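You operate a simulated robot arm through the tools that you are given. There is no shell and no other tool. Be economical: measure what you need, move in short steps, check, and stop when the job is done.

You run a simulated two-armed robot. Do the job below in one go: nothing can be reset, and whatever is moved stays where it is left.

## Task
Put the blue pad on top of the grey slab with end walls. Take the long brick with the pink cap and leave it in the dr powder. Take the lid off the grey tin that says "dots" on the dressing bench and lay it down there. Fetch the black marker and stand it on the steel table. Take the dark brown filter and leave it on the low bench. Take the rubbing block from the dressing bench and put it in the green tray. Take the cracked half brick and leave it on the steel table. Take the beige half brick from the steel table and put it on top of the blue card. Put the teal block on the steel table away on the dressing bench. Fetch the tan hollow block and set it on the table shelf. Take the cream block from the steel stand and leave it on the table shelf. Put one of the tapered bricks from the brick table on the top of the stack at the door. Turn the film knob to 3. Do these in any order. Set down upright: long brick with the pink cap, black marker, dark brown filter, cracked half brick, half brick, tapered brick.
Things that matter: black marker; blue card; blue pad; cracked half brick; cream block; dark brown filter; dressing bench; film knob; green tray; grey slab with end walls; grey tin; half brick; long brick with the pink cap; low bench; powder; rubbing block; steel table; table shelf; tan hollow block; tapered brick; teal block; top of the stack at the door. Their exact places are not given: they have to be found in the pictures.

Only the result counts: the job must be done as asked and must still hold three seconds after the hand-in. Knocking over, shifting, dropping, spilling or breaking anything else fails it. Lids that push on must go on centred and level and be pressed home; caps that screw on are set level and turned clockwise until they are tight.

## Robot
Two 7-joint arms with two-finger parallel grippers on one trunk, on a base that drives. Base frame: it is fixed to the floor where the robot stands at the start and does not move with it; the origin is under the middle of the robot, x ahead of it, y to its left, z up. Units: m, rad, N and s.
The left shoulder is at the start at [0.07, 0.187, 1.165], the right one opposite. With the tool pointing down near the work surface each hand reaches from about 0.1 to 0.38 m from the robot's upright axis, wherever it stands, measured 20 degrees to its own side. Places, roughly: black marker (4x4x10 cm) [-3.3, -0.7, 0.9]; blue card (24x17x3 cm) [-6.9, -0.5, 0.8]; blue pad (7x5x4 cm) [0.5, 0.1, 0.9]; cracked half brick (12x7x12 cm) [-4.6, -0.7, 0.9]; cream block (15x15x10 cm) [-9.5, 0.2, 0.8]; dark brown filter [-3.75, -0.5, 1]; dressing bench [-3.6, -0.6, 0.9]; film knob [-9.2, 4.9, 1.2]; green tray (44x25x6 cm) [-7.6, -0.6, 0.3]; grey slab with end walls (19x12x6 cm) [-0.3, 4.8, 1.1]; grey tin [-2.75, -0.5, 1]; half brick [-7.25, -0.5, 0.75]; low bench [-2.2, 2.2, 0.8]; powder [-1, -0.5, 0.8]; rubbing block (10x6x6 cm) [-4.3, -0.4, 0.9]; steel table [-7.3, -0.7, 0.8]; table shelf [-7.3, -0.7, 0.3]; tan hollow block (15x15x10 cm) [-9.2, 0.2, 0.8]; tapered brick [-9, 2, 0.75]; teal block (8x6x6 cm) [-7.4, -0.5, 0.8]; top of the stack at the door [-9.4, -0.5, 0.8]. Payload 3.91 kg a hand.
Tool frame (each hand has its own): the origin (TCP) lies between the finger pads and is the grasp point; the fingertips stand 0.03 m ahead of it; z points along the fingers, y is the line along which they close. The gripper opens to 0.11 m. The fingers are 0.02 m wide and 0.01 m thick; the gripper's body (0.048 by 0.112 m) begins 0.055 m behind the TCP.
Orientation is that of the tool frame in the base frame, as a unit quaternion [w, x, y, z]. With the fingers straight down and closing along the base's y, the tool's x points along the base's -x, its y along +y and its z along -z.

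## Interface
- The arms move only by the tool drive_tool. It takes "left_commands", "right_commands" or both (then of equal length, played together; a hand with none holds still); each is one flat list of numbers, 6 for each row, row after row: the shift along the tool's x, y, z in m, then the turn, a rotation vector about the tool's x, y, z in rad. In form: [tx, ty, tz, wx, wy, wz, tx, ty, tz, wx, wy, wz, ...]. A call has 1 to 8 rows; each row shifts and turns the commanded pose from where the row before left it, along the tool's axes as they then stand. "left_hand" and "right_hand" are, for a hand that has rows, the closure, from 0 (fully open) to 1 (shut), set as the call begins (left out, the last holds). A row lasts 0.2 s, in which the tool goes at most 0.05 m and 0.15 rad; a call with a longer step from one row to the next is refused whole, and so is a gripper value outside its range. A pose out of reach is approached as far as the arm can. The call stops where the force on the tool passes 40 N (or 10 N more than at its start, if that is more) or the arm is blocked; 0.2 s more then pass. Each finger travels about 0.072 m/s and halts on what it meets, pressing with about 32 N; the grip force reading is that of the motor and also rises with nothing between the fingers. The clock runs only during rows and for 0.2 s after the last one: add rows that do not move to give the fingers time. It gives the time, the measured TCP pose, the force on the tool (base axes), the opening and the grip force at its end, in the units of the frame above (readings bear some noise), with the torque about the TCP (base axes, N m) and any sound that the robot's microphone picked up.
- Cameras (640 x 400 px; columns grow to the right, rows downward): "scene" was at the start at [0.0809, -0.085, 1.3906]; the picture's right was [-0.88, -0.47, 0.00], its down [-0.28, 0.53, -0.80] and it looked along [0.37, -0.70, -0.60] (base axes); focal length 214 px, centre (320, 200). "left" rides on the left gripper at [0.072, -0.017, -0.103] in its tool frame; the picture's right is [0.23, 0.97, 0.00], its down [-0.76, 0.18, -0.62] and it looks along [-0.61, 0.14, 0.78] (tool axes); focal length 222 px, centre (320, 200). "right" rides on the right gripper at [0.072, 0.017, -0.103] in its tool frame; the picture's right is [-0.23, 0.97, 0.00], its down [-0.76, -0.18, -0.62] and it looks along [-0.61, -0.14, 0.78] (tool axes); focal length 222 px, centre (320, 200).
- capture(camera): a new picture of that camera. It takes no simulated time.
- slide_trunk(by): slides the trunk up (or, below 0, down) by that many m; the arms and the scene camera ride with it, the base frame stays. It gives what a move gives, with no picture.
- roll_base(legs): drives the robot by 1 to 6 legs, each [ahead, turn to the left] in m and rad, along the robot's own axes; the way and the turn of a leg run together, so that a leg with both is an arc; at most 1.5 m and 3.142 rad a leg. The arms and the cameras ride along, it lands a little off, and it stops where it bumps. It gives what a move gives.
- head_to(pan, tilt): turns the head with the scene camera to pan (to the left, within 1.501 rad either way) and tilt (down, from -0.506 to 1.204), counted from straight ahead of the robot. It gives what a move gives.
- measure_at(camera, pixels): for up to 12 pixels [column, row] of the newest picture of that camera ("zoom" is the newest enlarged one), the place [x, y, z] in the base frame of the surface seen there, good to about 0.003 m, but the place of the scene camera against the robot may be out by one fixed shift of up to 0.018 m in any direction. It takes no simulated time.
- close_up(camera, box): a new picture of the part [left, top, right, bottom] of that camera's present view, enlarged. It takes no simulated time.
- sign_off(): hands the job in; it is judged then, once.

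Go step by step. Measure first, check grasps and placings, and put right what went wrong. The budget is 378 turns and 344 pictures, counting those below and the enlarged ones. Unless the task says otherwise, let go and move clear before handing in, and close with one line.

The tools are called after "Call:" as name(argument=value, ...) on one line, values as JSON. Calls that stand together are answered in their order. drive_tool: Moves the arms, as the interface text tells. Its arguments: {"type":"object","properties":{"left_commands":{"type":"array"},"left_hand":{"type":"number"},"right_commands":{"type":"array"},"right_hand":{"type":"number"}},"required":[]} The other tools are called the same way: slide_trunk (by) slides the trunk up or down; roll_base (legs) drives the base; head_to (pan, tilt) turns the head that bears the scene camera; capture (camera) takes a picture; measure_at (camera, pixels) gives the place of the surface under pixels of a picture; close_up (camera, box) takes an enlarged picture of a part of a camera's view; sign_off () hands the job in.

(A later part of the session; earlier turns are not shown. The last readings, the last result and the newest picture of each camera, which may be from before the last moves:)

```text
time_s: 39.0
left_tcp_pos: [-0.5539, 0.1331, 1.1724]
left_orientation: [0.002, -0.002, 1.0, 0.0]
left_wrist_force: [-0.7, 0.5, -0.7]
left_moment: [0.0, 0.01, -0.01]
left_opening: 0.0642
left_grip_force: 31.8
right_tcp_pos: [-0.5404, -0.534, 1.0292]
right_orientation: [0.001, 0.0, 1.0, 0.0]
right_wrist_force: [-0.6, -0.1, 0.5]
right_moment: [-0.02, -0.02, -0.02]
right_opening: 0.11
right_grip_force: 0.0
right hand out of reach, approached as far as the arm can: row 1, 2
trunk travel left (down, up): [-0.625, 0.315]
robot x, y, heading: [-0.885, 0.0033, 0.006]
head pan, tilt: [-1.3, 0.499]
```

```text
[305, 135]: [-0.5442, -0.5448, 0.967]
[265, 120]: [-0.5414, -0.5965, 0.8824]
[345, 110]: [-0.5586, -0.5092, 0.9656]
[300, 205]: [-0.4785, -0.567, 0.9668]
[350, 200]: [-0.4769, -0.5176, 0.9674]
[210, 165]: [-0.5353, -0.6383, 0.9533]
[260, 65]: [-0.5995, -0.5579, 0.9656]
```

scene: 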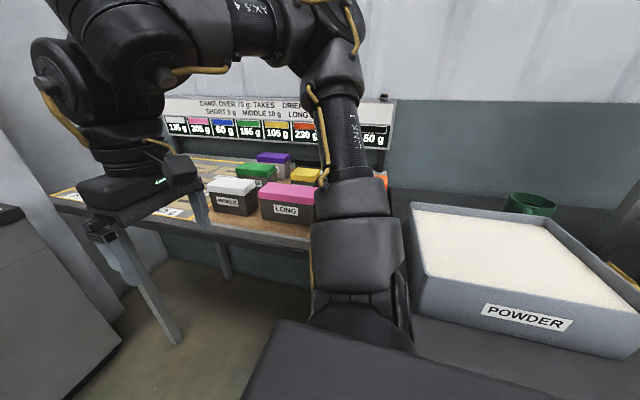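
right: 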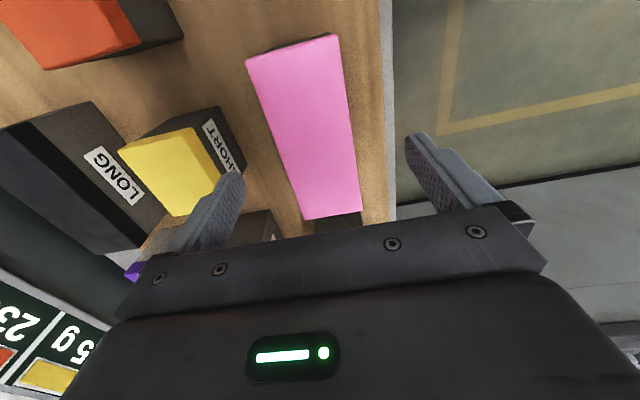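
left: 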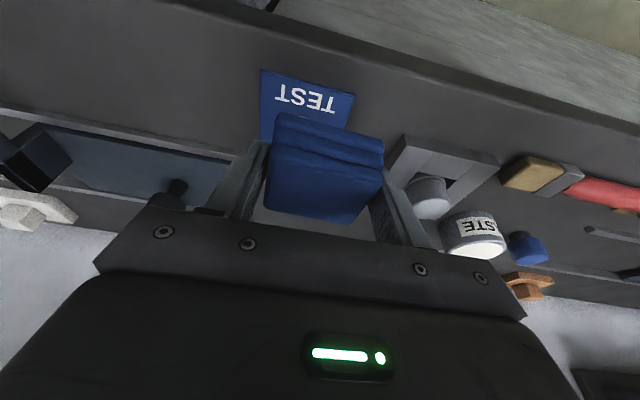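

It's centred. I'll descend 0.092 and grip.

Call:
drive_tool(right_commands=[0, -0.002, 0.045, 0, 0, 0, 0, 0, 0.045, 0, 0, 0, 0, 0, 0.004, 0, 0, 0])

Call:
drive_tool(right_commands=[0, 0, 0, 0, 0, 0, 0, 0, 0, 0, 0, 0, 0, 0, 0, 0, 0, 0, 0, 0, 0, 0, 0, 0, 0, 0, 0, 0, 0, 0], right_hand=1)

Call:
drive_tool(right_commands=[0, 0, -0.01, 0, 0, 0, 0, 0, -0.02, 0, 0, 0, 0, 0, -0.02, 0, 0, 0, 0, 0, -0.03, 0, 0, 0, 0, 0, -0.03, 0, 0, 0])

Call:
capture(camera="right")

```text
time_s: 39.8
left_tcp_pos: [-0.5544, 0.133, 1.1715]
left_orientation: [0.001, -0.003, 1.0, -0.001]
left_wrist_force: [0.0, -0.1, 0.1]
left_moment: [0.0, -0.01, 0.03]
left_opening: 0.064
left_grip_force: 32.4
right_tcp_pos: [-0.5356, -0.5355, 0.9367]
right_orientation: [0.002, 0.0, 1.0, 0.0]
right_wrist_force: [-1.2, -0.3, 0.5]
right_moment: [-0.01, -0.02, -0.01]
right_opening: 0.11
right_grip_force: 0.0
trunk travel left (down, up): [-0.625, 0.315]
robot x, y, heading: [-0.8864, 0.0066, -0.001]
head pan, tilt: [-1.3, 0.499]
```

```text
time_s: 41.0
left_tcp_pos: [-0.5532, 0.1322, 1.172]
left_orientation: [0.002, -0.002, 1.0, -0.001]
left_wrist_force: [0.1, 0.2, 0.5]
left_moment: [0.02, 0.01, 0.01]
left_opening: 0.0645
left_grip_force: 32.0
right_tcp_pos: [-0.5353, -0.5364, 0.9355]
right_orientation: [0.001, 0.0, 1.0, 0.0]
right_wrist_force: [-0.7, -1.5, 0.2]
right_moment: [-0.26, -0.19, -0.29]
right_opening: 0.06
right_grip_force: 31.7
trunk travel left (down, up): [-0.625, 0.315]
robot x, y, heading: [-0.8871, 0.0058, -0.0]
head pan, tilt: [-1.3, 0.499]
```

```text
time_s: 42.2
left_tcp_pos: [-0.5533, 0.1328, 1.1712]
left_orientation: [0.001, -0.002, 1.0, -0.001]
left_wrist_force: [-0.3, -0.5, -0.1]
left_moment: [0.04, -0.04, -0.02]
left_opening: 0.0642
left_grip_force: 31.9
right_tcp_pos: [-0.5368, -0.5379, 1.047]
right_orientation: [0.0, 0.0, 1.0, 0.0]
right_wrist_force: [-0.8, -0.7, -9.9]
right_moment: [0.0, 0.05, 0.02]
right_opening: 0.0601
right_grip_force: 32.1
trunk travel left (down, up): [-0.625, 0.315]
robot x, y, heading: [-0.8849, 0.0096, -0.004]
head pan, tilt: [-1.3, 0.499]
```

```text
318 pictures are left
```

right: 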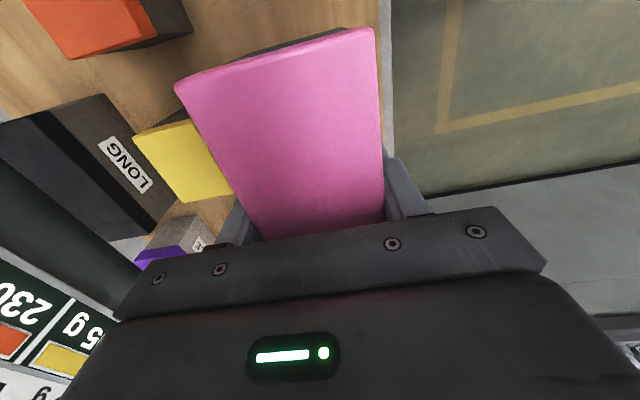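

The brick is held, reading about 10 N. I'll drive back 0.485 to the powder.

Call:
roll_base(legs=[[-0.485, 0]])

Call:
capture(camera="right")

Call:
capture(camera="scene")

```text
time_s: 45.1
left_tcp_pos: [-1.0411, 0.1308, 1.1722]
left_orientation: [0.002, -0.003, 1.0, 0.0]
left_wrist_force: [-0.3, 0.5, 0.6]
left_moment: [0.03, -0.02, -0.04]
left_opening: 0.0643
left_grip_force: 31.4
right_tcp_pos: [-1.0244, -0.5393, 1.046]
right_orientation: [0.001, 0.001, 1.0, 0.001]
right_wrist_force: [0.3, 0.6, -10.0]
right_moment: [-0.01, 0.02, 0.0]
right_opening: 0.0598
right_grip_force: 31.9
trunk travel left (down, up): [-0.625, 0.315]
robot x, y, heading: [-1.3734, 0.0058, 0.002]
head pan, tilt: [-1.3, 0.499]
```

```text
317 pictures are left
```

right: 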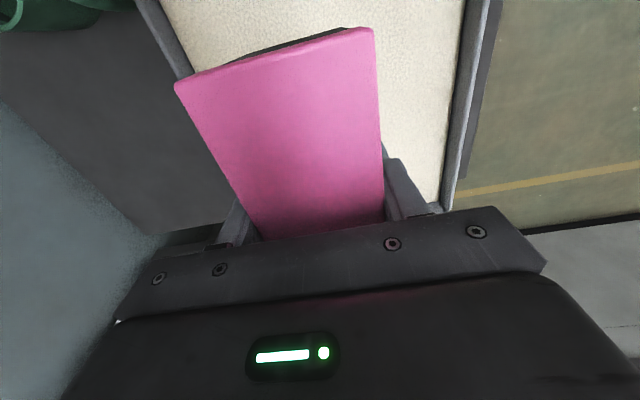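

```text
316 pictures are left
```

scene: 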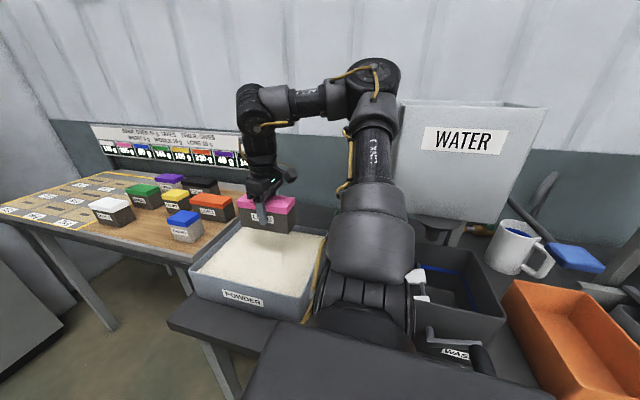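

The brick is over the back part of the tray. I'll measure the walls to centre it.

Call:
measure_at(camera="right", pixels=[[180, 50], [458, 120], [440, 130], [210, 40], [445, 195], [430, 185]])

Call:
measure_at(camera="scene", pixels=[[200, 272], [240, 228], [312, 240], [260, 270], [300, 255], [300, 295], [245, 223]])

```text
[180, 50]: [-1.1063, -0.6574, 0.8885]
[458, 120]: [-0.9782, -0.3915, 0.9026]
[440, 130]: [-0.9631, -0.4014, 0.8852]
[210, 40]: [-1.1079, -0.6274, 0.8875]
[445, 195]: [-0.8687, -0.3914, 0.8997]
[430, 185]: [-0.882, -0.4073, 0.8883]
```

```text
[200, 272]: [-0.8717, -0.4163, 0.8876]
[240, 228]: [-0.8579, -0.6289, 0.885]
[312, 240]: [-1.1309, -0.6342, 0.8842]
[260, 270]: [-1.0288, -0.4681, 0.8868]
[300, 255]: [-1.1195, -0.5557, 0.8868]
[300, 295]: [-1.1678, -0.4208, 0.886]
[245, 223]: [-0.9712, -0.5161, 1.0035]
```

Tray centre is about (-1.03,-0.525). I'll lower the brick onto the powder with its base at 0.887, which puts the TCP at 0.940.

Call:
drive_tool(right_commands=[0, 0.012, 0.03, 0, 0, 0, 0, 0, 0.03, 0, 0, 0, 0, 0, 0.03, 0, 0, 0, 0, 0, 0.01, 0, 0, 0, 0, 0, 0.005, 0, 0, 0])

```text
time_s: 46.3
left_tcp_pos: [-1.0411, 0.131, 1.1722]
left_orientation: [0.002, -0.002, 1.0, 0.0]
left_wrist_force: [-1.0, 0.1, -0.4]
left_moment: [0.01, 0.01, -0.01]
left_opening: 0.0641
left_grip_force: 32.0
right_tcp_pos: [-1.0248, -0.5258, 0.9389]
right_orientation: [0.001, 0.0, 1.0, 0.001]
right_wrist_force: [0.5, 0.4, -9.2]
right_moment: [0.0, 0.0, -0.03]
right_opening: 0.0601
right_grip_force: 32.1
trunk travel left (down, up): [-0.625, 0.315]
robot x, y, heading: [-1.3747, 0.0063, 0.003]
head pan, tilt: [-1.3, 0.499]
```

Still carrying the full load, so it isn't seated yet. I'll lower in small steps.

Call:
drive_tool(right_commands=[0, 0, 0.004, 0, 0, 0, 0, 0, 0.004, 0, 0, 0])

Call:
capture(camera="right")

Call:
close_up(camera="scene", box=[180, 160, 340, 320])

```text
time_s: 46.9
left_tcp_pos: [-1.0403, 0.1311, 1.1715]
left_orientation: [0.002, -0.004, 1.0, -0.001]
left_wrist_force: [0.6, 1.0, -0.1]
left_moment: [-0.03, 0.03, -0.01]
left_opening: 0.064
left_grip_force: 31.7
right_tcp_pos: [-1.0247, -0.5262, 0.9312]
right_orientation: [0.001, 0.0, 1.0, 0.001]
right_wrist_force: [-0.6, 0.6, -9.0]
right_moment: [0.01, 0.03, 0.01]
right_opening: 0.0598
right_grip_force: 32.2
trunk travel left (down, up): [-0.625, 0.315]
robot x, y, heading: [-1.3734, 0.0073, -0.001]
head pan, tilt: [-1.3, 0.499]
```

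```text
315 pictures are left
```

right: 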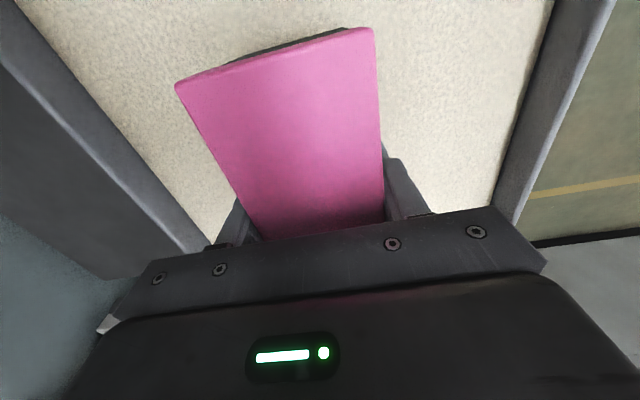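

```text
2.50 times, centred on (260, 240) of scene
```

zoom: 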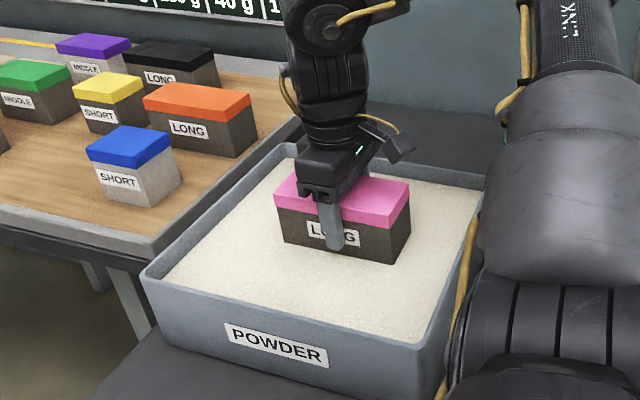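

The brick sinks freely into the powder. I'll keep lowering until the load comes off.

Call:
drive_tool(right_commands=[0, 0, 0.006, 0, 0, 0, 0, 0, 0.006, 0, 0, 0, 0, 0, 0.006, 0, 0, 0])

```text
time_s: 47.7
left_tcp_pos: [-1.0412, 0.1322, 1.1722]
left_orientation: [0.001, -0.002, 1.0, 0.0]
left_wrist_force: [-0.3, -0.7, -0.3]
left_moment: [0.0, -0.01, -0.03]
left_opening: 0.0638
left_grip_force: 31.8
right_tcp_pos: [-1.024, -0.5257, 0.915]
right_orientation: [0.001, -0.001, 1.0, 0.001]
right_wrist_force: [1.0, 0.3, -8.8]
right_moment: [-0.01, 0.07, 0.01]
right_opening: 0.0598
right_grip_force: 31.7
trunk travel left (down, up): [-0.625, 0.315]
robot x, y, heading: [-1.3741, 0.0064, -0.002]
head pan, tilt: [-1.3, 0.499]
```

Call:
drive_tool(right_commands=[0, 0, 0.006, 0, 0, 0, 0, 0, 0.006, 0, 0, 0, 0, 0, 0.006, 0, 0, 0, 0, 0, 0.006, 0, 0, 0])

Call:
capture(camera="scene")

```text
time_s: 48.7
left_tcp_pos: [-1.0414, 0.1308, 1.1715]
left_orientation: [0.002, -0.003, 1.0, 0.0]
left_wrist_force: [-0.7, 0.3, 0.2]
left_moment: [-0.02, 0.03, 0.03]
left_opening: 0.0642
left_grip_force: 32.0
right_tcp_pos: [-1.0243, -0.5262, 0.8892]
right_orientation: [0.001, 0.001, 1.0, 0.001]
right_wrist_force: [-0.3, 0.0, -9.8]
right_moment: [0.03, 0.03, -0.02]
right_opening: 0.0599
right_grip_force: 32.0
trunk travel left (down, up): [-0.625, 0.315]
robot x, y, heading: [-1.3756, 0.0056, -0.0]
head pan, tilt: [-1.3, 0.499]
```

```text
313 pictures are left
```

scene: 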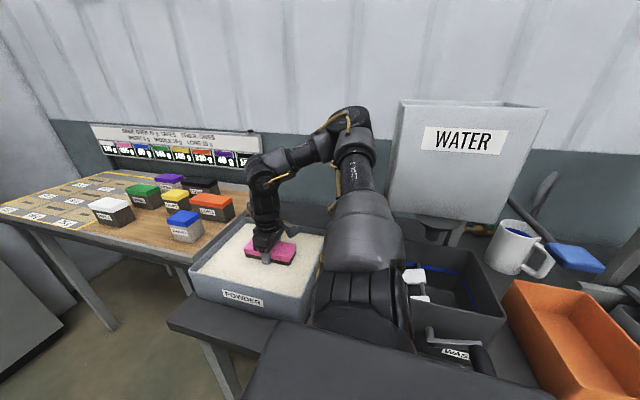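

Brick base is at 0.8365 and still hanging. I'll keep going.

Call:
drive_tool(right_commands=[0, 0, 0.005, 0, 0, 0, 0, 0, 0.005, 0, 0, 0, 0, 0, 0.005, 0, 0, 0, 0, 0, 0.005, 0, 0, 0, 0, 0, 0.005, 0, 0, 0])

```text
time_s: 49.9
left_tcp_pos: [-1.0422, 0.1327, 1.1719]
left_orientation: [0.002, -0.003, 1.0, -0.001]
left_wrist_force: [-0.2, 0.1, -0.9]
left_moment: [0.01, 0.0, -0.02]
left_opening: 0.0641
left_grip_force: 31.8
right_tcp_pos: [-1.0246, -0.527, 0.8675]
right_orientation: [0.001, -0.001, 1.0, -0.001]
right_wrist_force: [0.8, -4.9, 7.1]
right_moment: [0.18, 1.06, 0.31]
right_opening: 0.0599
right_grip_force: 32.2
trunk travel left (down, up): [-0.625, 0.315]
robot x, y, heading: [-1.3749, 0.0048, 0.007]
head pan, tilt: [-1.3, 0.499]
```

It now rests on the tray floor. I'll release and go straight up.

Call:
drive_tool(right_commands=[0, 0, -0.002, 0, 0, 0, 0, 0, 0, 0, 0, 0, 0, 0, 0, 0, 0, 0, 0, 0, 0, 0, 0, 0], right_hand=0.3)

Call:
drive_tool(right_commands=[0, 0, -0.02, 0, 0, 0, 0, 0, -0.03, 0, 0, 0, 0, 0, -0.045, 0, 0, 0, 0, 0, -0.045, 0, 0, 0, 0, 0.02, -0.04, 0, 0, 0, 0, 0.04, -0.02, 0, 0, 0, 0, 0.045, 0, 0, 0, 0, 0, 0.045, 0, 0, 0, 0])

Call:
capture(camera="scene")

```text
time_s: 50.9
left_tcp_pos: [-1.0423, 0.1324, 1.1716]
left_orientation: [0.002, -0.003, 1.0, -0.001]
left_wrist_force: [0.0, 0.3, 0.0]
left_moment: [-0.01, 0.03, 0.01]
left_opening: 0.064
left_grip_force: 31.6
right_tcp_pos: [-1.0238, -0.5259, 0.8682]
right_orientation: [0.001, 0.0, 1.0, 0.0]
right_wrist_force: [1.2, 1.0, 0.6]
right_moment: [0.01, -0.02, 0.02]
right_opening: 0.077
right_grip_force: 0.0
trunk travel left (down, up): [-0.625, 0.315]
robot x, y, heading: [-1.3737, 0.007, 0.0]
head pan, tilt: [-1.3, 0.499]
```

```text
time_s: 52.7
left_tcp_pos: [-1.0421, 0.1347, 1.1718]
left_orientation: [0.002, -0.003, 1.0, -0.002]
left_wrist_force: [-0.3, 0.0, -0.1]
left_moment: [-0.03, 0.0, -0.05]
left_opening: 0.0641
left_grip_force: 31.7
right_tcp_pos: [-1.0278, -0.3759, 1.0686]
right_orientation: [0.001, 0.0, 1.0, -0.001]
right_wrist_force: [0.3, 0.1, 0.2]
right_moment: [-0.02, -0.02, 0.01]
right_opening: 0.0769
right_grip_force: 0.0
trunk travel left (down, up): [-0.625, 0.315]
robot x, y, heading: [-1.3745, 0.0028, -0.005]
head pan, tilt: [-1.3, 0.499]
```

```text
312 pictures are left
```

scene: 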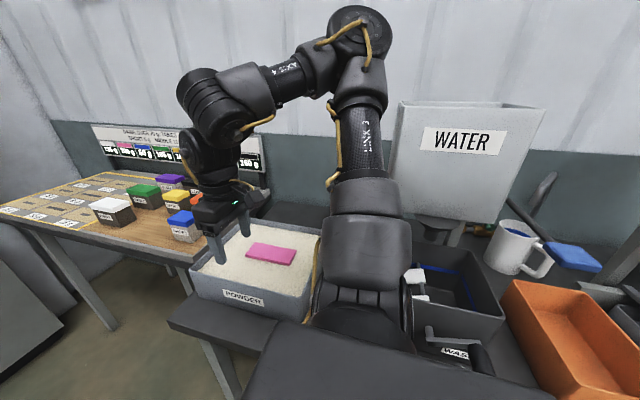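

The pink brick is set. Next I'll tuck the right arm and turn left toward the slab at (-0.3,4.8), then look before driving.

Call:
drive_tool(right_commands=[0, 0.04, 0, 0, 0, 0, 0, 0.04, 0, 0, 0, 0, 0, 0.03, 0, 0, 0, 0])

Call:
roll_base(legs=[[0, 1.57]])

Call:
head_to(pan=0.0, tilt=0.2)

Call:
capture(camera="scene")

```text
time_s: 53.5
left_tcp_pos: [-1.0408, 0.1309, 1.1721]
left_orientation: [0.001, -0.003, 1.0, 0.0]
left_wrist_force: [-1.3, -0.4, -0.7]
left_moment: [0.01, 0.02, 0.01]
left_opening: 0.064
left_grip_force: 32.2
right_tcp_pos: [-1.0102, -0.2993, 1.0764]
right_orientation: [0.0, -0.001, 1.0, 0.002]
right_wrist_force: [0.2, -0.5, -0.4]
right_moment: [0.02, -0.01, -0.04]
right_opening: 0.0771
right_grip_force: 0.1
right hand out of reach, approached as far as the arm can: row 2, 3
trunk travel left (down, up): [-0.625, 0.315]
robot x, y, heading: [-1.3745, 0.0079, 0.001]
head pan, tilt: [-1.3, 0.499]
```

```text
time_s: 57.7
left_tcp_pos: [-1.5011, 0.3372, 1.1722]
left_orientation: [-0.002, 0.709, -0.705, -0.001]
left_wrist_force: [-0.1, 0.1, -0.1]
left_moment: [-0.01, -0.02, 0.05]
left_opening: 0.0641
left_grip_force: 31.6
right_tcp_pos: [-1.0704, 0.37, 1.0785]
right_orientation: [0.0, 0.708, -0.706, -0.001]
right_wrist_force: [0.0, -0.4, 0.1]
right_moment: [0.03, -0.03, -0.03]
right_opening: 0.0769
right_grip_force: 0.1
trunk travel left (down, up): [-0.625, 0.315]
robot x, y, heading: [-1.3719, 0.0079, 1.572]
head pan, tilt: [-1.3, 0.499]
```

```text
time_s: 59.2
left_tcp_pos: [-1.5013, 0.3379, 1.1722]
left_orientation: [-0.002, 0.708, -0.706, 0.0]
left_wrist_force: [-0.2, -0.3, -0.3]
left_moment: [-0.01, 0.01, 0.05]
left_opening: 0.0642
left_grip_force: 32.4
right_tcp_pos: [-1.0717, 0.3697, 1.0781]
right_orientation: [0.0, 0.708, -0.706, -0.002]
right_wrist_force: [0.4, 0.0, 0.6]
right_moment: [0.01, 0.0, 0.01]
right_opening: 0.0766
right_grip_force: 0.0
trunk travel left (down, up): [-0.625, 0.315]
robot x, y, heading: [-1.3747, 0.0061, 1.57]
head pan, tilt: [0.0, 0.201]
```

```text
311 pictures are left
```

scene: 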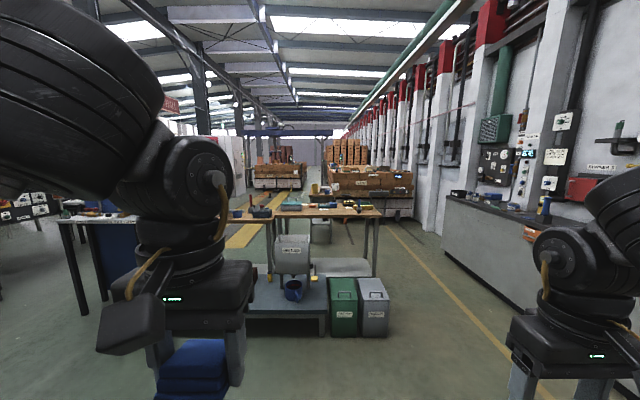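

I'll measure things ahead: the benches, bins, counter and brick car.

Call:
measure_at(camera="scene", pixels=[[380, 212], [385, 335], [250, 290], [370, 190], [400, 175], [330, 290], [445, 235], [300, 270], [515, 350], [330, 205], [395, 205], [345, 168]])

Call:
close_up(camera="scene", box=[230, 140, 470, 290])

```text
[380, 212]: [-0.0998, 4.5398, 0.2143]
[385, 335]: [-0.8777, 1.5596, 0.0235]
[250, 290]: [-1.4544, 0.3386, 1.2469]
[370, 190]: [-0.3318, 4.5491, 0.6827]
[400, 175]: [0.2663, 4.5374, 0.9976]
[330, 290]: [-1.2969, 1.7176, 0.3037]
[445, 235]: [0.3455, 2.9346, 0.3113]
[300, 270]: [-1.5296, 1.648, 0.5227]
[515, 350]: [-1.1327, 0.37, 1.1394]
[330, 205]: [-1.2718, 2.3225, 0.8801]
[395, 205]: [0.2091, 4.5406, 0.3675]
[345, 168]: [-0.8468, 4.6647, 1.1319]
```

```text
2.67 times, centred on (350, 215) of scene
```

zoom: 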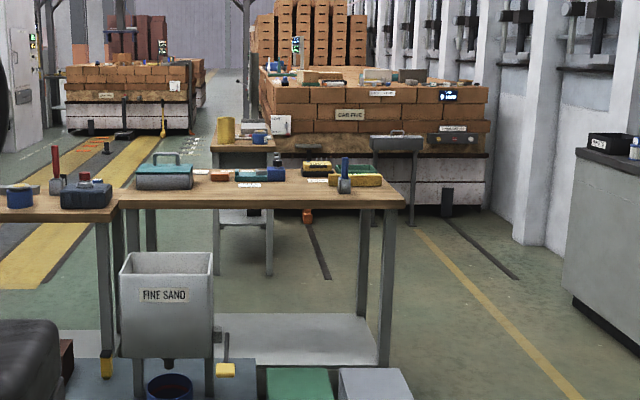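

The car front is at y≈4.53 and the aisle is clear along x≈-0.3. I'll drive there in legs.

Call:
roll_base(legs=[[0, -0.794], [1.5, 0], [0, 0.794], [1.5, 0], [0.9, 0]])

Call:
head_to(pan=0.0, tilt=0.5)

Call:
capture(camera="scene")

```text
time_s: 82.0
left_tcp_pos: [-0.4248, 3.7617, 1.1718]
left_orientation: [0.002, -0.705, 0.709, 0.001]
left_wrist_force: [-0.2, 0.3, -0.2]
left_moment: [-0.01, 0.02, -0.01]
left_opening: 0.0644
left_grip_force: 32.6
right_tcp_pos: [0.0074, 3.7866, 1.0785]
right_orientation: [-0.001, -0.704, 0.71, 0.001]
right_wrist_force: [0.8, -0.1, 0.1]
right_moment: [-0.02, -0.03, 0.03]
right_opening: 0.0771
right_grip_force: 0.0
trunk travel left (down, up): [-0.625, 0.315]
robot x, y, heading: [-0.3038, 3.4276, 1.559]
head pan, tilt: [0.0, 0.201]
```

```text
time_s: 82.8
left_tcp_pos: [-0.4248, 3.7608, 1.1707]
left_orientation: [0.002, -0.705, 0.71, 0.0]
left_wrist_force: [-0.5, -0.3, -0.4]
left_moment: [-0.03, 0.0, 0.0]
left_opening: 0.0642
left_grip_force: 32.7
right_tcp_pos: [0.0073, 3.7883, 1.0766]
right_orientation: [0.0, -0.704, 0.71, 0.001]
right_wrist_force: [0.4, 0.8, -0.2]
right_moment: [0.0, -0.01, 0.02]
right_opening: 0.0768
right_grip_force: 0.1
trunk travel left (down, up): [-0.625, 0.315]
robot x, y, heading: [-0.3005, 3.4285, 1.554]
head pan, tilt: [0.0, 0.499]
```

```text
309 pictures are left
```

scene: 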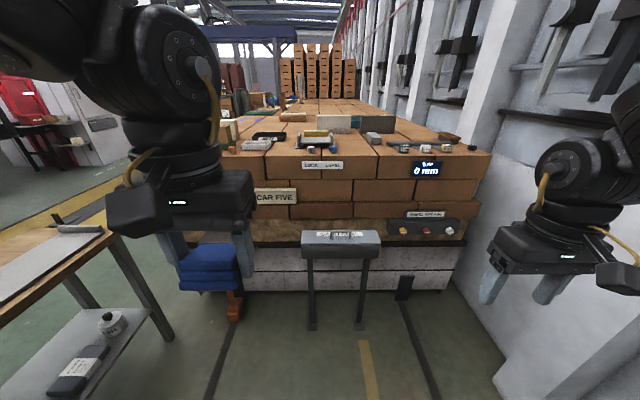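

There's a box on legs in front of the car at (340,243). I'll look closely at the top of the car.

Call:
close_up(camera="scene", box=[220, 100, 480, 260])

Call:
measure_at(camera="zoom", pixels=[[195, 105], [240, 90], [255, 105], [280, 110], [190, 330], [390, 340], [290, 350], [100, 110], [390, 105], [10, 120], [210, 130], [210, 95]])

```text
2.46 times, centred on (350, 180) of scene
```

zoom: 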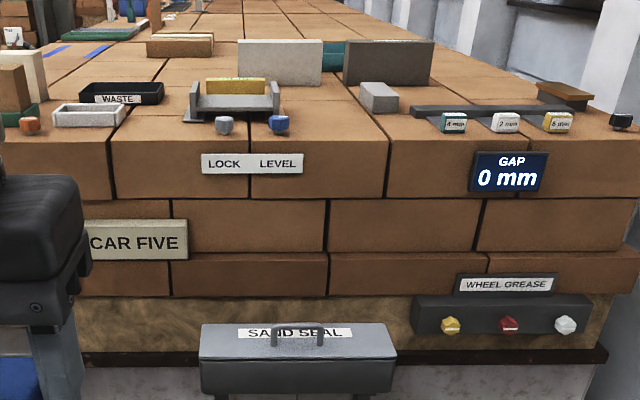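

```text
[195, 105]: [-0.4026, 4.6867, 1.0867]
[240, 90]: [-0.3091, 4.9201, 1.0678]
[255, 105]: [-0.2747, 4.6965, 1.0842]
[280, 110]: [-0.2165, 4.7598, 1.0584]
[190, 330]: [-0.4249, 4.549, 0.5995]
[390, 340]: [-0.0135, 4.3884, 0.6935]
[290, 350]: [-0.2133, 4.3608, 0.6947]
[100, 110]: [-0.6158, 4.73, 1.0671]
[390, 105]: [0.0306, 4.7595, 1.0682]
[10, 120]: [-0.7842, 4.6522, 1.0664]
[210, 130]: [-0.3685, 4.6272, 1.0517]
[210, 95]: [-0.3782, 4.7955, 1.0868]
```

The grey slab seems to sit near (-0.31,4.74). I need clearances for the base: stand legs, left table and right wall.

Call:
measure_at(camera="scene", pixels=[[311, 322], [361, 322], [105, 235], [170, 335], [505, 340], [405, 295], [235, 310], [480, 260], [90, 225], [370, 385], [455, 250]])

Call:
head_to(pan=0.0, tilt=1.1)

Call:
capture(camera="scene")

```text
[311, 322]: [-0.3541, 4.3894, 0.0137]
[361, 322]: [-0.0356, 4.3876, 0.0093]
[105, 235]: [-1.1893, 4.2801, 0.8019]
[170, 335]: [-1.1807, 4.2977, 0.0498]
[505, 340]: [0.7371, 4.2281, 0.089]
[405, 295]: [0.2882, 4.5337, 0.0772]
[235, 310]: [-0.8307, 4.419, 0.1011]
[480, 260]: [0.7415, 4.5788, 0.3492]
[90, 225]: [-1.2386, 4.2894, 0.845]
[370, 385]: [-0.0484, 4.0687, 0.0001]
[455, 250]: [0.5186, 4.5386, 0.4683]
```

```text
time_s: 83.8
left_tcp_pos: [-0.4239, 3.7602, 1.1718]
left_orientation: [0.002, -0.704, 0.71, 0.0]
left_wrist_force: [1.0, 0.4, -0.5]
left_moment: [-0.01, -0.01, 0.0]
left_opening: 0.064
left_grip_force: 31.8
right_tcp_pos: [0.0068, 3.7879, 1.0788]
right_orientation: [0.001, -0.704, 0.71, 0.002]
right_wrist_force: [-0.3, -0.4, -0.5]
right_moment: [0.03, 0.0, -0.02]
right_opening: 0.0771
right_grip_force: 0.1
trunk travel left (down, up): [-0.625, 0.315]
robot x, y, heading: [-0.3019, 3.4253, 1.556]
head pan, tilt: [0.0, 1.1]
```

```text
307 pictures are left
```

scene: 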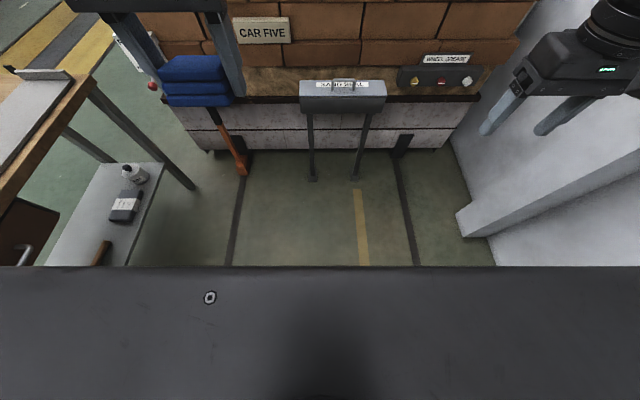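

There's room to stand at about (-0.15,4.0) in front of the sand-seal stand. I'll raise the trunk and move in.

Call:
slide_trunk(by=0.2)

Call:
roll_base(legs=[[0, -0.25], [0.58, 0], [0, 0.262]])

Call:
head_to(pan=0.2, tilt=0.7)

Call:
capture(camera="scene")

Call:
capture(camera="left")

```text
time_s: 86.0
left_tcp_pos: [-0.4245, 3.7606, 1.3706]
left_orientation: [0.002, -0.705, 0.709, 0.001]
left_wrist_force: [1.0, -0.4, -0.7]
left_moment: [-0.01, -0.02, 0.01]
left_opening: 0.0642
left_grip_force: 32.2
right_tcp_pos: [0.006, 3.7876, 1.2779]
right_orientation: [0.0, -0.704, 0.71, 0.001]
right_wrist_force: [0.6, 0.3, 0.6]
right_moment: [0.0, 0.01, 0.01]
right_opening: 0.0767
right_grip_force: 0.2
trunk travel left (down, up): [-0.825, 0.115]
robot x, y, heading: [-0.3021, 3.4261, 1.555]
head pan, tilt: [0.0, 1.1]
```

```text
time_s: 91.0
left_tcp_pos: [-0.2738, 4.3157, 1.3722]
left_orientation: [-0.001, 0.708, -0.706, -0.001]
left_wrist_force: [0.3, -0.7, -0.2]
left_moment: [-0.01, 0.01, 0.02]
left_opening: 0.0643
left_grip_force: 32.4
right_tcp_pos: [0.1569, 4.3453, 1.2774]
right_orientation: [0.001, 0.707, -0.707, 0.0]
right_wrist_force: [-0.3, 0.3, 0.7]
right_moment: [0.01, 0.01, 0.03]
right_opening: 0.0771
right_grip_force: 0.1
trunk travel left (down, up): [-0.825, 0.115]
robot x, y, heading: [-0.1512, 3.9818, 1.568]
head pan, tilt: [0.0, 1.1]
```

```text
time_s: 91.9
left_tcp_pos: [-0.276, 4.3141, 1.3722]
left_orientation: [-0.001, 0.707, -0.707, -0.001]
left_wrist_force: [-0.3, -0.6, -1.3]
left_moment: [-0.02, -0.02, -0.04]
left_opening: 0.0641
left_grip_force: 31.8
right_tcp_pos: [0.155, 4.3434, 1.2788]
right_orientation: [-0.001, 0.708, -0.707, -0.001]
right_wrist_force: [-0.4, 0.4, -0.3]
right_moment: [-0.05, 0.01, 0.0]
right_opening: 0.0773
right_grip_force: 0.1
trunk travel left (down, up): [-0.825, 0.115]
robot x, y, heading: [-0.1507, 3.9812, 1.568]
head pan, tilt: [0.201, 0.7]
```

```text
306 pictures are left
```

scene: 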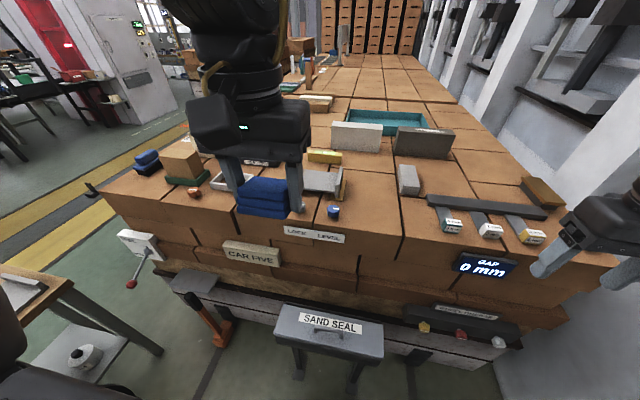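

```text
305 pictures are left
```

left: 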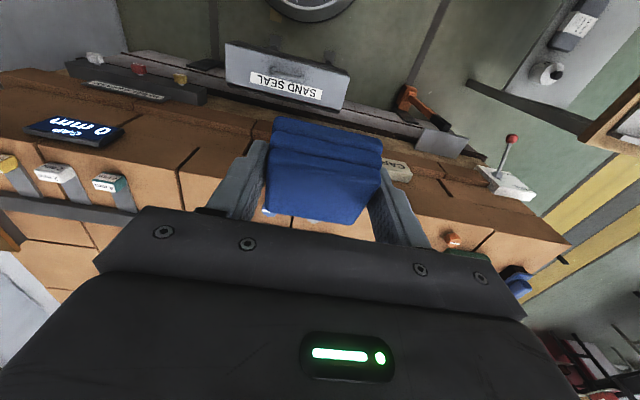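

The hand hides the slab from the scene camera. I'll shift the hand left a bit and take a close-up.

Call:
drive_tool(left_commands=[0, 0.045, 0, 0, 0, 0, 0, 0.045, 0, 0, 0, 0, 0, 0.03, 0, 0, 0, 0])

Call:
close_up(camera="scene", box=[200, 130, 420, 270])

```text
time_s: 92.7
left_tcp_pos: [-0.3397, 4.3158, 1.3727]
left_orientation: [-0.002, 0.707, -0.707, -0.001]
left_wrist_force: [-0.8, 0.2, -0.2]
left_moment: [-0.02, -0.02, -0.01]
left_opening: 0.064
left_grip_force: 31.8
left hand out of reach, approached as far as the arm can: row 2, 3
right_tcp_pos: [0.1581, 4.3446, 1.2765]
right_orientation: [-0.001, -0.707, 0.707, 0.001]
right_wrist_force: [0.1, -0.3, 1.3]
right_moment: [0.02, 0.04, -0.02]
right_opening: 0.0768
right_grip_force: 0.0
trunk travel left (down, up): [-0.825, 0.115]
robot x, y, heading: [-0.1489, 3.9808, 1.568]
head pan, tilt: [0.201, 0.7]
```

```text
2.86 times, centred on (310, 200) of scene
```

zoom: 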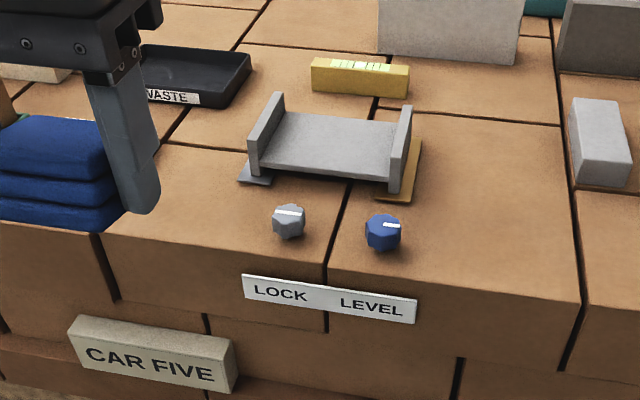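

The slab with end walls is clear and empty at zoom (330,145). I'll measure its floor and walls.

Call:
measure_at(camera="zoom", pixels=[[335, 145], [300, 120], [390, 128], [280, 168], [380, 178], [265, 115], [405, 145], [275, 95], [258, 145], [290, 235], [383, 220], [400, 115]])

```text
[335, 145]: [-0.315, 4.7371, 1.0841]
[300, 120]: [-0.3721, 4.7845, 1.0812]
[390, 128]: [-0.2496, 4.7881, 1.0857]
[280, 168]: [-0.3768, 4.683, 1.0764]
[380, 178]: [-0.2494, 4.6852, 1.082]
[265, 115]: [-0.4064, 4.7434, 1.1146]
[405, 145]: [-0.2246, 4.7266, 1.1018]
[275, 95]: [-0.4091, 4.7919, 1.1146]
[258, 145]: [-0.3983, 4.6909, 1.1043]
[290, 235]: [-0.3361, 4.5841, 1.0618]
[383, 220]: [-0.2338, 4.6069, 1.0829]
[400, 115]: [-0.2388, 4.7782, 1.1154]
```

The slab floor is at z 1.082, centred near (-0.32,4.74). I'll raise the trunk fully and creep forward.

Call:
slide_trunk(by=0.11)

Call:
roll_base(legs=[[0.09, 0]])

Call:
drive_tool(left_commands=[0, 0, 0.045, 0, 0, 0, 0, 0, 0.045, 0, 0, 0, 0, 0, 0.045, 0, -0.125, 0, 0, 0, 0.045, 0, -0.125, 0, -0.048, 0, 0.012, 0, 0, 0, -0.048, 0, 0.012, 0, 0, 0, -0.048, 0, 0.012, 0, 0, 0])

Call:
capture(camera="left")

```text
time_s: 94.1
left_tcp_pos: [-0.3423, 4.3161, 1.4834]
left_orientation: [-0.002, 0.708, -0.706, 0.0]
left_wrist_force: [0.2, 0.0, -0.1]
left_moment: [0.01, -0.02, -0.03]
left_opening: 0.0641
left_grip_force: 32.0
right_tcp_pos: [0.1549, 4.3448, 1.3883]
right_orientation: [0.0, -0.706, 0.708, 0.0]
right_wrist_force: [0.0, -0.3, 0.1]
right_moment: [-0.05, 0.02, -0.04]
right_opening: 0.0769
right_grip_force: 0.0
trunk travel left (down, up): [-0.935, 0.005]
robot x, y, heading: [-0.1479, 3.9808, 1.57]
head pan, tilt: [0.201, 0.7]
```

```text
time_s: 95.2
left_tcp_pos: [-0.3435, 4.3873, 1.4886]
left_orientation: [-0.008, 0.708, -0.707, -0.006]
left_wrist_force: [0.3, -1.6, -0.2]
left_moment: [0.08, 0.04, 0.0]
left_opening: 0.0642
left_grip_force: 31.3
right_tcp_pos: [0.1557, 4.417, 1.3931]
right_orientation: [0.005, -0.706, 0.708, 0.005]
right_wrist_force: [0.0, -0.3, 1.0]
right_moment: [0.07, 0.0, -0.04]
right_opening: 0.0769
right_grip_force: 0.1
trunk travel left (down, up): [-0.935, 0.005]
robot x, y, heading: [-0.1472, 4.0761, 1.565]
head pan, tilt: [0.201, 0.7]
```

```text
time_s: 96.8
left_tcp_pos: [-0.2918, 4.5293, 1.3293]
left_orientation: [0.019, -0.684, 0.728, 0.039]
left_wrist_force: [1.0, -0.2, -0.2]
left_moment: [0.01, 0.06, 0.01]
left_opening: 0.064
left_grip_force: 31.8
left hand out of reach, approached as far as the arm can: row 3, 4, 6, 7
right_tcp_pos: [0.166, 4.4258, 1.3894]
right_orientation: [0.0, -0.706, 0.708, 0.006]
right_wrist_force: [1.8, -0.1, -0.2]
right_moment: [0.05, 0.08, 0.01]
right_opening: 0.0771
right_grip_force: 0.1
trunk travel left (down, up): [-0.935, 0.005]
robot x, y, heading: [-0.1479, 4.071, 1.564]
head pan, tilt: [0.201, 0.7]
```

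```text
303 pictures are left
```

left: 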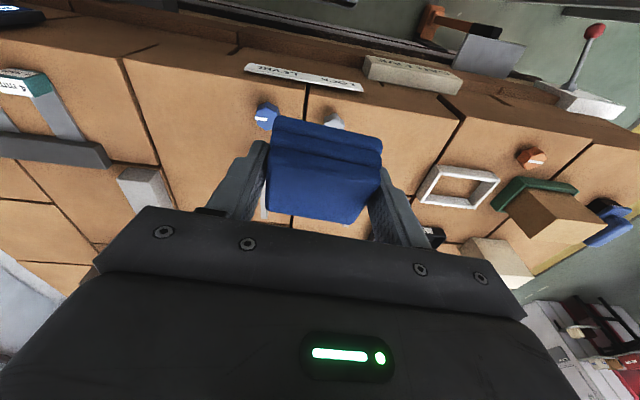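

The arm is near its reach limit. I'll check how close the base is to the stand by looking straight down.

Call:
head_to(pan=0.0, tilt=1.2)

Call:
capture(camera="scene")

Call:
measure_at(camera="scene", pixels=[[320, 250], [320, 270], [320, 300], [250, 280], [400, 280], [320, 225], [320, 200], [320, 350]])

```text
time_s: 97.8
left_tcp_pos: [-0.3013, 4.5373, 1.3252]
left_orientation: [0.019, -0.684, 0.728, 0.031]
left_wrist_force: [-0.5, 0.2, -0.5]
left_moment: [-0.02, -0.03, 0.02]
left_opening: 0.0642
left_grip_force: 32.2
right_tcp_pos: [0.1549, 4.4344, 1.3876]
right_orientation: [0.0, -0.706, 0.708, 0.001]
right_wrist_force: [-0.1, 0.9, -0.1]
right_moment: [0.02, -0.02, 0.01]
right_opening: 0.0771
right_grip_force: 0.2
trunk travel left (down, up): [-0.935, 0.005]
robot x, y, heading: [-0.1522, 4.0725, 1.567]
head pan, tilt: [0.0, 1.201]
```

```text
302 pictures are left
```

scene: 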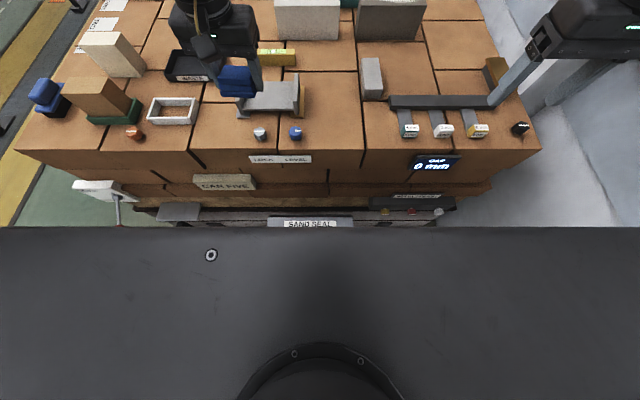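

```text
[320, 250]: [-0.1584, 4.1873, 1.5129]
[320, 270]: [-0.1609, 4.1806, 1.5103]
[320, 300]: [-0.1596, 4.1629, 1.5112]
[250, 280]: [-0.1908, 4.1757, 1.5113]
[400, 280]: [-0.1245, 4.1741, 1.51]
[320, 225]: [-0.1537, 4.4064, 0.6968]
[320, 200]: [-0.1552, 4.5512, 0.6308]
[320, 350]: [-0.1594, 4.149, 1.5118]
```

I'll descend first, then tilt in steps and watch whether the arm follows.

Call:
drive_tool(left_commands=[0, 0, 0.045, 0, 0, 0, 0, 0, 0.045, 0, 0, 0, 0, 0, 0, 0, -0.12, 0, 0, 0, 0, 0, -0.12, 0, 0, 0, 0, 0, -0.12, 0, 0, 0, 0, 0, -0.12, 0])

```text
time_s: 99.2
left_tcp_pos: [-0.3046, 4.5448, 1.234]
left_orientation: [0.191, -0.657, 0.703, 0.195]
left_wrist_force: [-0.4, 0.0, -1.1]
left_moment: [0.02, 0.0, 0.01]
left_opening: 0.0642
left_grip_force: 31.9
right_tcp_pos: [0.1567, 4.4351, 1.3893]
right_orientation: [0.001, -0.707, 0.707, 0.001]
right_wrist_force: [-0.7, -0.4, 0.2]
right_moment: [-0.03, 0.01, 0.0]
right_opening: 0.0768
right_grip_force: 0.0
trunk travel left (down, up): [-0.935, 0.005]
robot x, y, heading: [-0.1521, 4.0749, 1.565]
head pan, tilt: [0.0, 1.201]
```

It follows now, with tilt about 0.55. I'll fix the yaw and move forward over the slab at z≈1.19.

Call:
drive_tool(left_commands=[0, 0, 0, -0.032, 0, -0.052, -0.0282, 0.006, 0.0278, 0, 0, 0, -0.0282, 0.006, 0.0278, 0, 0, 0, -0.0282, 0.006, 0.0278, 0, 0, 0, -0.0282, 0, 0.0278, 0, 0, 0, -0.0282, 0, 0.0278, 0, 0, 0])

Call:
capture(camera="left")

Call:
head_to(pan=0.2, tilt=0.7)

Call:
close_up(camera="scene", box=[200, 100, 420, 260])

```text
time_s: 100.5
left_tcp_pos: [-0.2847, 4.6867, 1.1935]
left_orientation: [-0.185, 0.682, -0.678, -0.201]
left_wrist_force: [-1.2, -0.1, -0.8]
left_moment: [-0.01, -0.01, -0.02]
left_opening: 0.0642
left_grip_force: 32.2
left hand out of reach, approached as far as the arm can: row 4, 5, 6
right_tcp_pos: [0.1534, 4.4364, 1.3889]
right_orientation: [0.001, -0.707, 0.707, 0.001]
right_wrist_force: [-0.4, -0.3, 0.0]
right_moment: [-0.05, -0.02, -0.01]
right_opening: 0.0767
right_grip_force: 0.0
trunk travel left (down, up): [-0.935, 0.005]
robot x, y, heading: [-0.1498, 4.0739, 1.569]
head pan, tilt: [0.0, 1.201]
```

```text
301 pictures are left
```

left: 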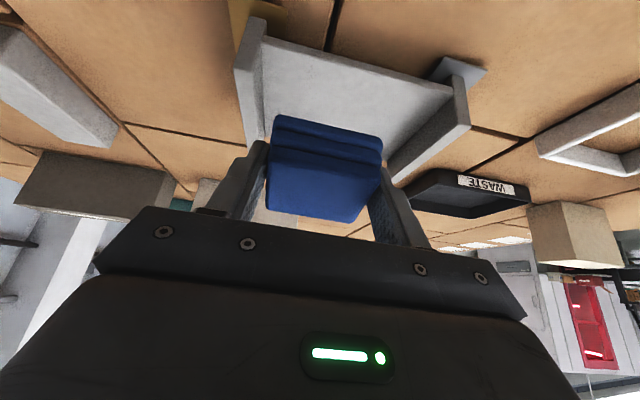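

```text
time_s: 101.5
left_tcp_pos: [-0.279, 4.6832, 1.1949]
left_orientation: [-0.185, 0.681, -0.68, -0.202]
left_wrist_force: [0.6, -0.3, -0.2]
left_moment: [0.01, -0.01, 0.0]
left_opening: 0.0642
left_grip_force: 32.0
right_tcp_pos: [0.1571, 4.432, 1.3892]
right_orientation: [0.001, -0.706, 0.708, 0.001]
right_wrist_force: [0.0, -0.7, 0.4]
right_moment: [0.0, 0.02, 0.04]
right_opening: 0.0768
right_grip_force: 0.1
trunk travel left (down, up): [-0.935, 0.005]
robot x, y, heading: [-0.1523, 4.0754, 1.569]
head pan, tilt: [0.201, 0.7]
```

```text
2.50 times, centred on (310, 180) of scene
```

zoom: 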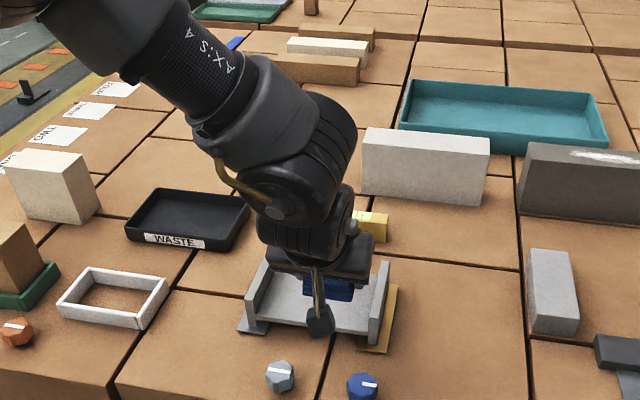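

The pad is nearly above the slab. I'll measure the slab with the left camera for exact offsets.

Call:
measure_at(camera="left", pixels=[[270, 70], [440, 90], [320, 90], [400, 150], [253, 60], [460, 110], [400, 95], [275, 40]])

```text
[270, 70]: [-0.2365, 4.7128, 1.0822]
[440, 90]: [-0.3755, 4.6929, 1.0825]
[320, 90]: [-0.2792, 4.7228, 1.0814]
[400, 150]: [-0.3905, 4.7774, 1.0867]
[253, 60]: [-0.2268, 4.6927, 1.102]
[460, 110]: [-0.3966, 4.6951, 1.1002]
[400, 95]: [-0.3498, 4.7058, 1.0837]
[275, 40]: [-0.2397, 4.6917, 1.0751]
```

The slab interior spans x -0.388 to -0.231, with its centre at about (-0.31,4.735). I'll shift left 0.03 and forward 0.02.

Call:
drive_tool(left_commands=[0, 0.015, 0, 0, 0, 0, 0, 0.015, 0, 0, 0, 0, -0.0085, 0, 0.0055, 0, 0, 0, -0.0085, 0, 0.0055, 0, 0, 0])

```text
time_s: 102.5
left_tcp_pos: [-0.2851, 4.6783, 1.1956]
left_orientation: [0.185, -0.679, 0.681, 0.201]
left_wrist_force: [0.3, 0.1, -0.8]
left_moment: [0.01, -0.01, 0.01]
left_opening: 0.0643
left_grip_force: 32.0
left hand out of reach, approached as far as the arm can: row 1, 2, 3, 4
right_tcp_pos: [0.1571, 4.4326, 1.3877]
right_orientation: [0.0, -0.707, 0.708, 0.002]
right_wrist_force: [-0.2, 0.2, 0.0]
right_moment: [-0.03, 0.0, 0.0]
right_opening: 0.0768
right_grip_force: 0.0
trunk travel left (down, up): [-0.935, 0.005]
robot x, y, heading: [-0.1506, 4.0734, 1.559]
head pan, tilt: [0.201, 0.7]
```

The arm is at a limit here. I'll try more tilt to free it, and a bit of trunk lowering.

Call:
drive_tool(left_commands=[0, 0, 0, 0, -0.14, 0, 0, 0, 0, 0, -0.14, 0, -0.01, 0.015, 0.01, 0, 0, 0, -0.01, 0.01, 0.012, 0, 0, 0])

```text
time_s: 103.5
left_tcp_pos: [-0.3103, 4.7042, 1.195]
left_orientation: [0.277, -0.646, 0.647, 0.295]
left_wrist_force: [-0.1, 0.1, -1.0]
left_moment: [0.01, 0.01, -0.01]
left_opening: 0.0643
left_grip_force: 32.0
left hand out of reach, approached as far as the arm can: row 4
right_tcp_pos: [0.1546, 4.4328, 1.3886]
right_orientation: [-0.001, 0.707, -0.707, -0.001]
right_wrist_force: [0.0, 0.4, -0.6]
right_moment: [-0.01, -0.01, 0.01]
right_opening: 0.0769
right_grip_force: 0.0
trunk travel left (down, up): [-0.935, 0.005]
robot x, y, heading: [-0.1492, 4.074, 1.564]
head pan, tilt: [0.201, 0.7]
```

The TCP is now at (-0.31,4.704,1.195), above the slab. I'll lower with the trunk until the pad's near edge is about to touch.

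Call:
slide_trunk(by=-0.068)

Call:
capture(camera="left")

Call:
close_up(camera="scene", box=[230, 100, 390, 240])

```text
time_s: 104.5
left_tcp_pos: [-0.3086, 4.7031, 1.1281]
left_orientation: [0.278, -0.645, 0.649, 0.294]
left_wrist_force: [0.7, -0.3, 0.2]
left_moment: [-0.01, 0.02, 0.01]
left_opening: 0.064
left_grip_force: 32.0
right_tcp_pos: [0.1558, 4.4335, 1.3211]
right_orientation: [0.001, -0.706, 0.708, 0.001]
right_wrist_force: [0.4, -0.1, -0.1]
right_moment: [0.0, -0.02, 0.0]
right_opening: 0.0773
right_grip_force: 0.1
trunk travel left (down, up): [-0.867, 0.073]
robot x, y, heading: [-0.1502, 4.074, 1.569]
head pan, tilt: [0.201, 0.7]
```

```text
299 pictures are left
```

left: 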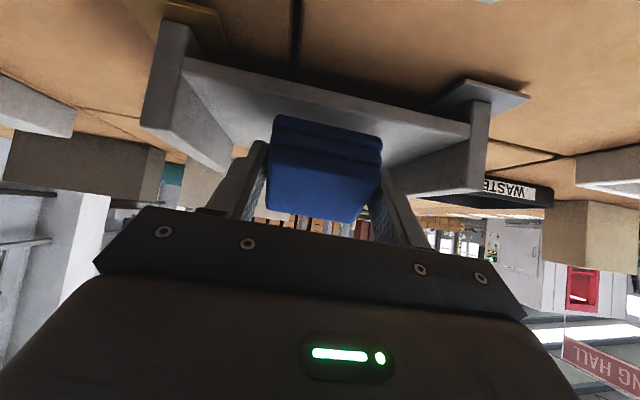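

```text
2.86 times, centred on (310, 170) of scene
```

zoom: 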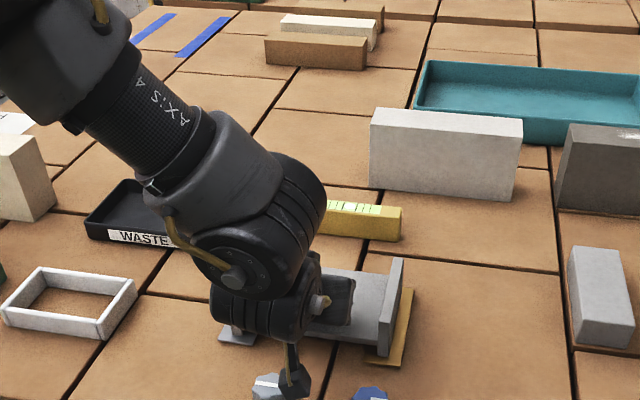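

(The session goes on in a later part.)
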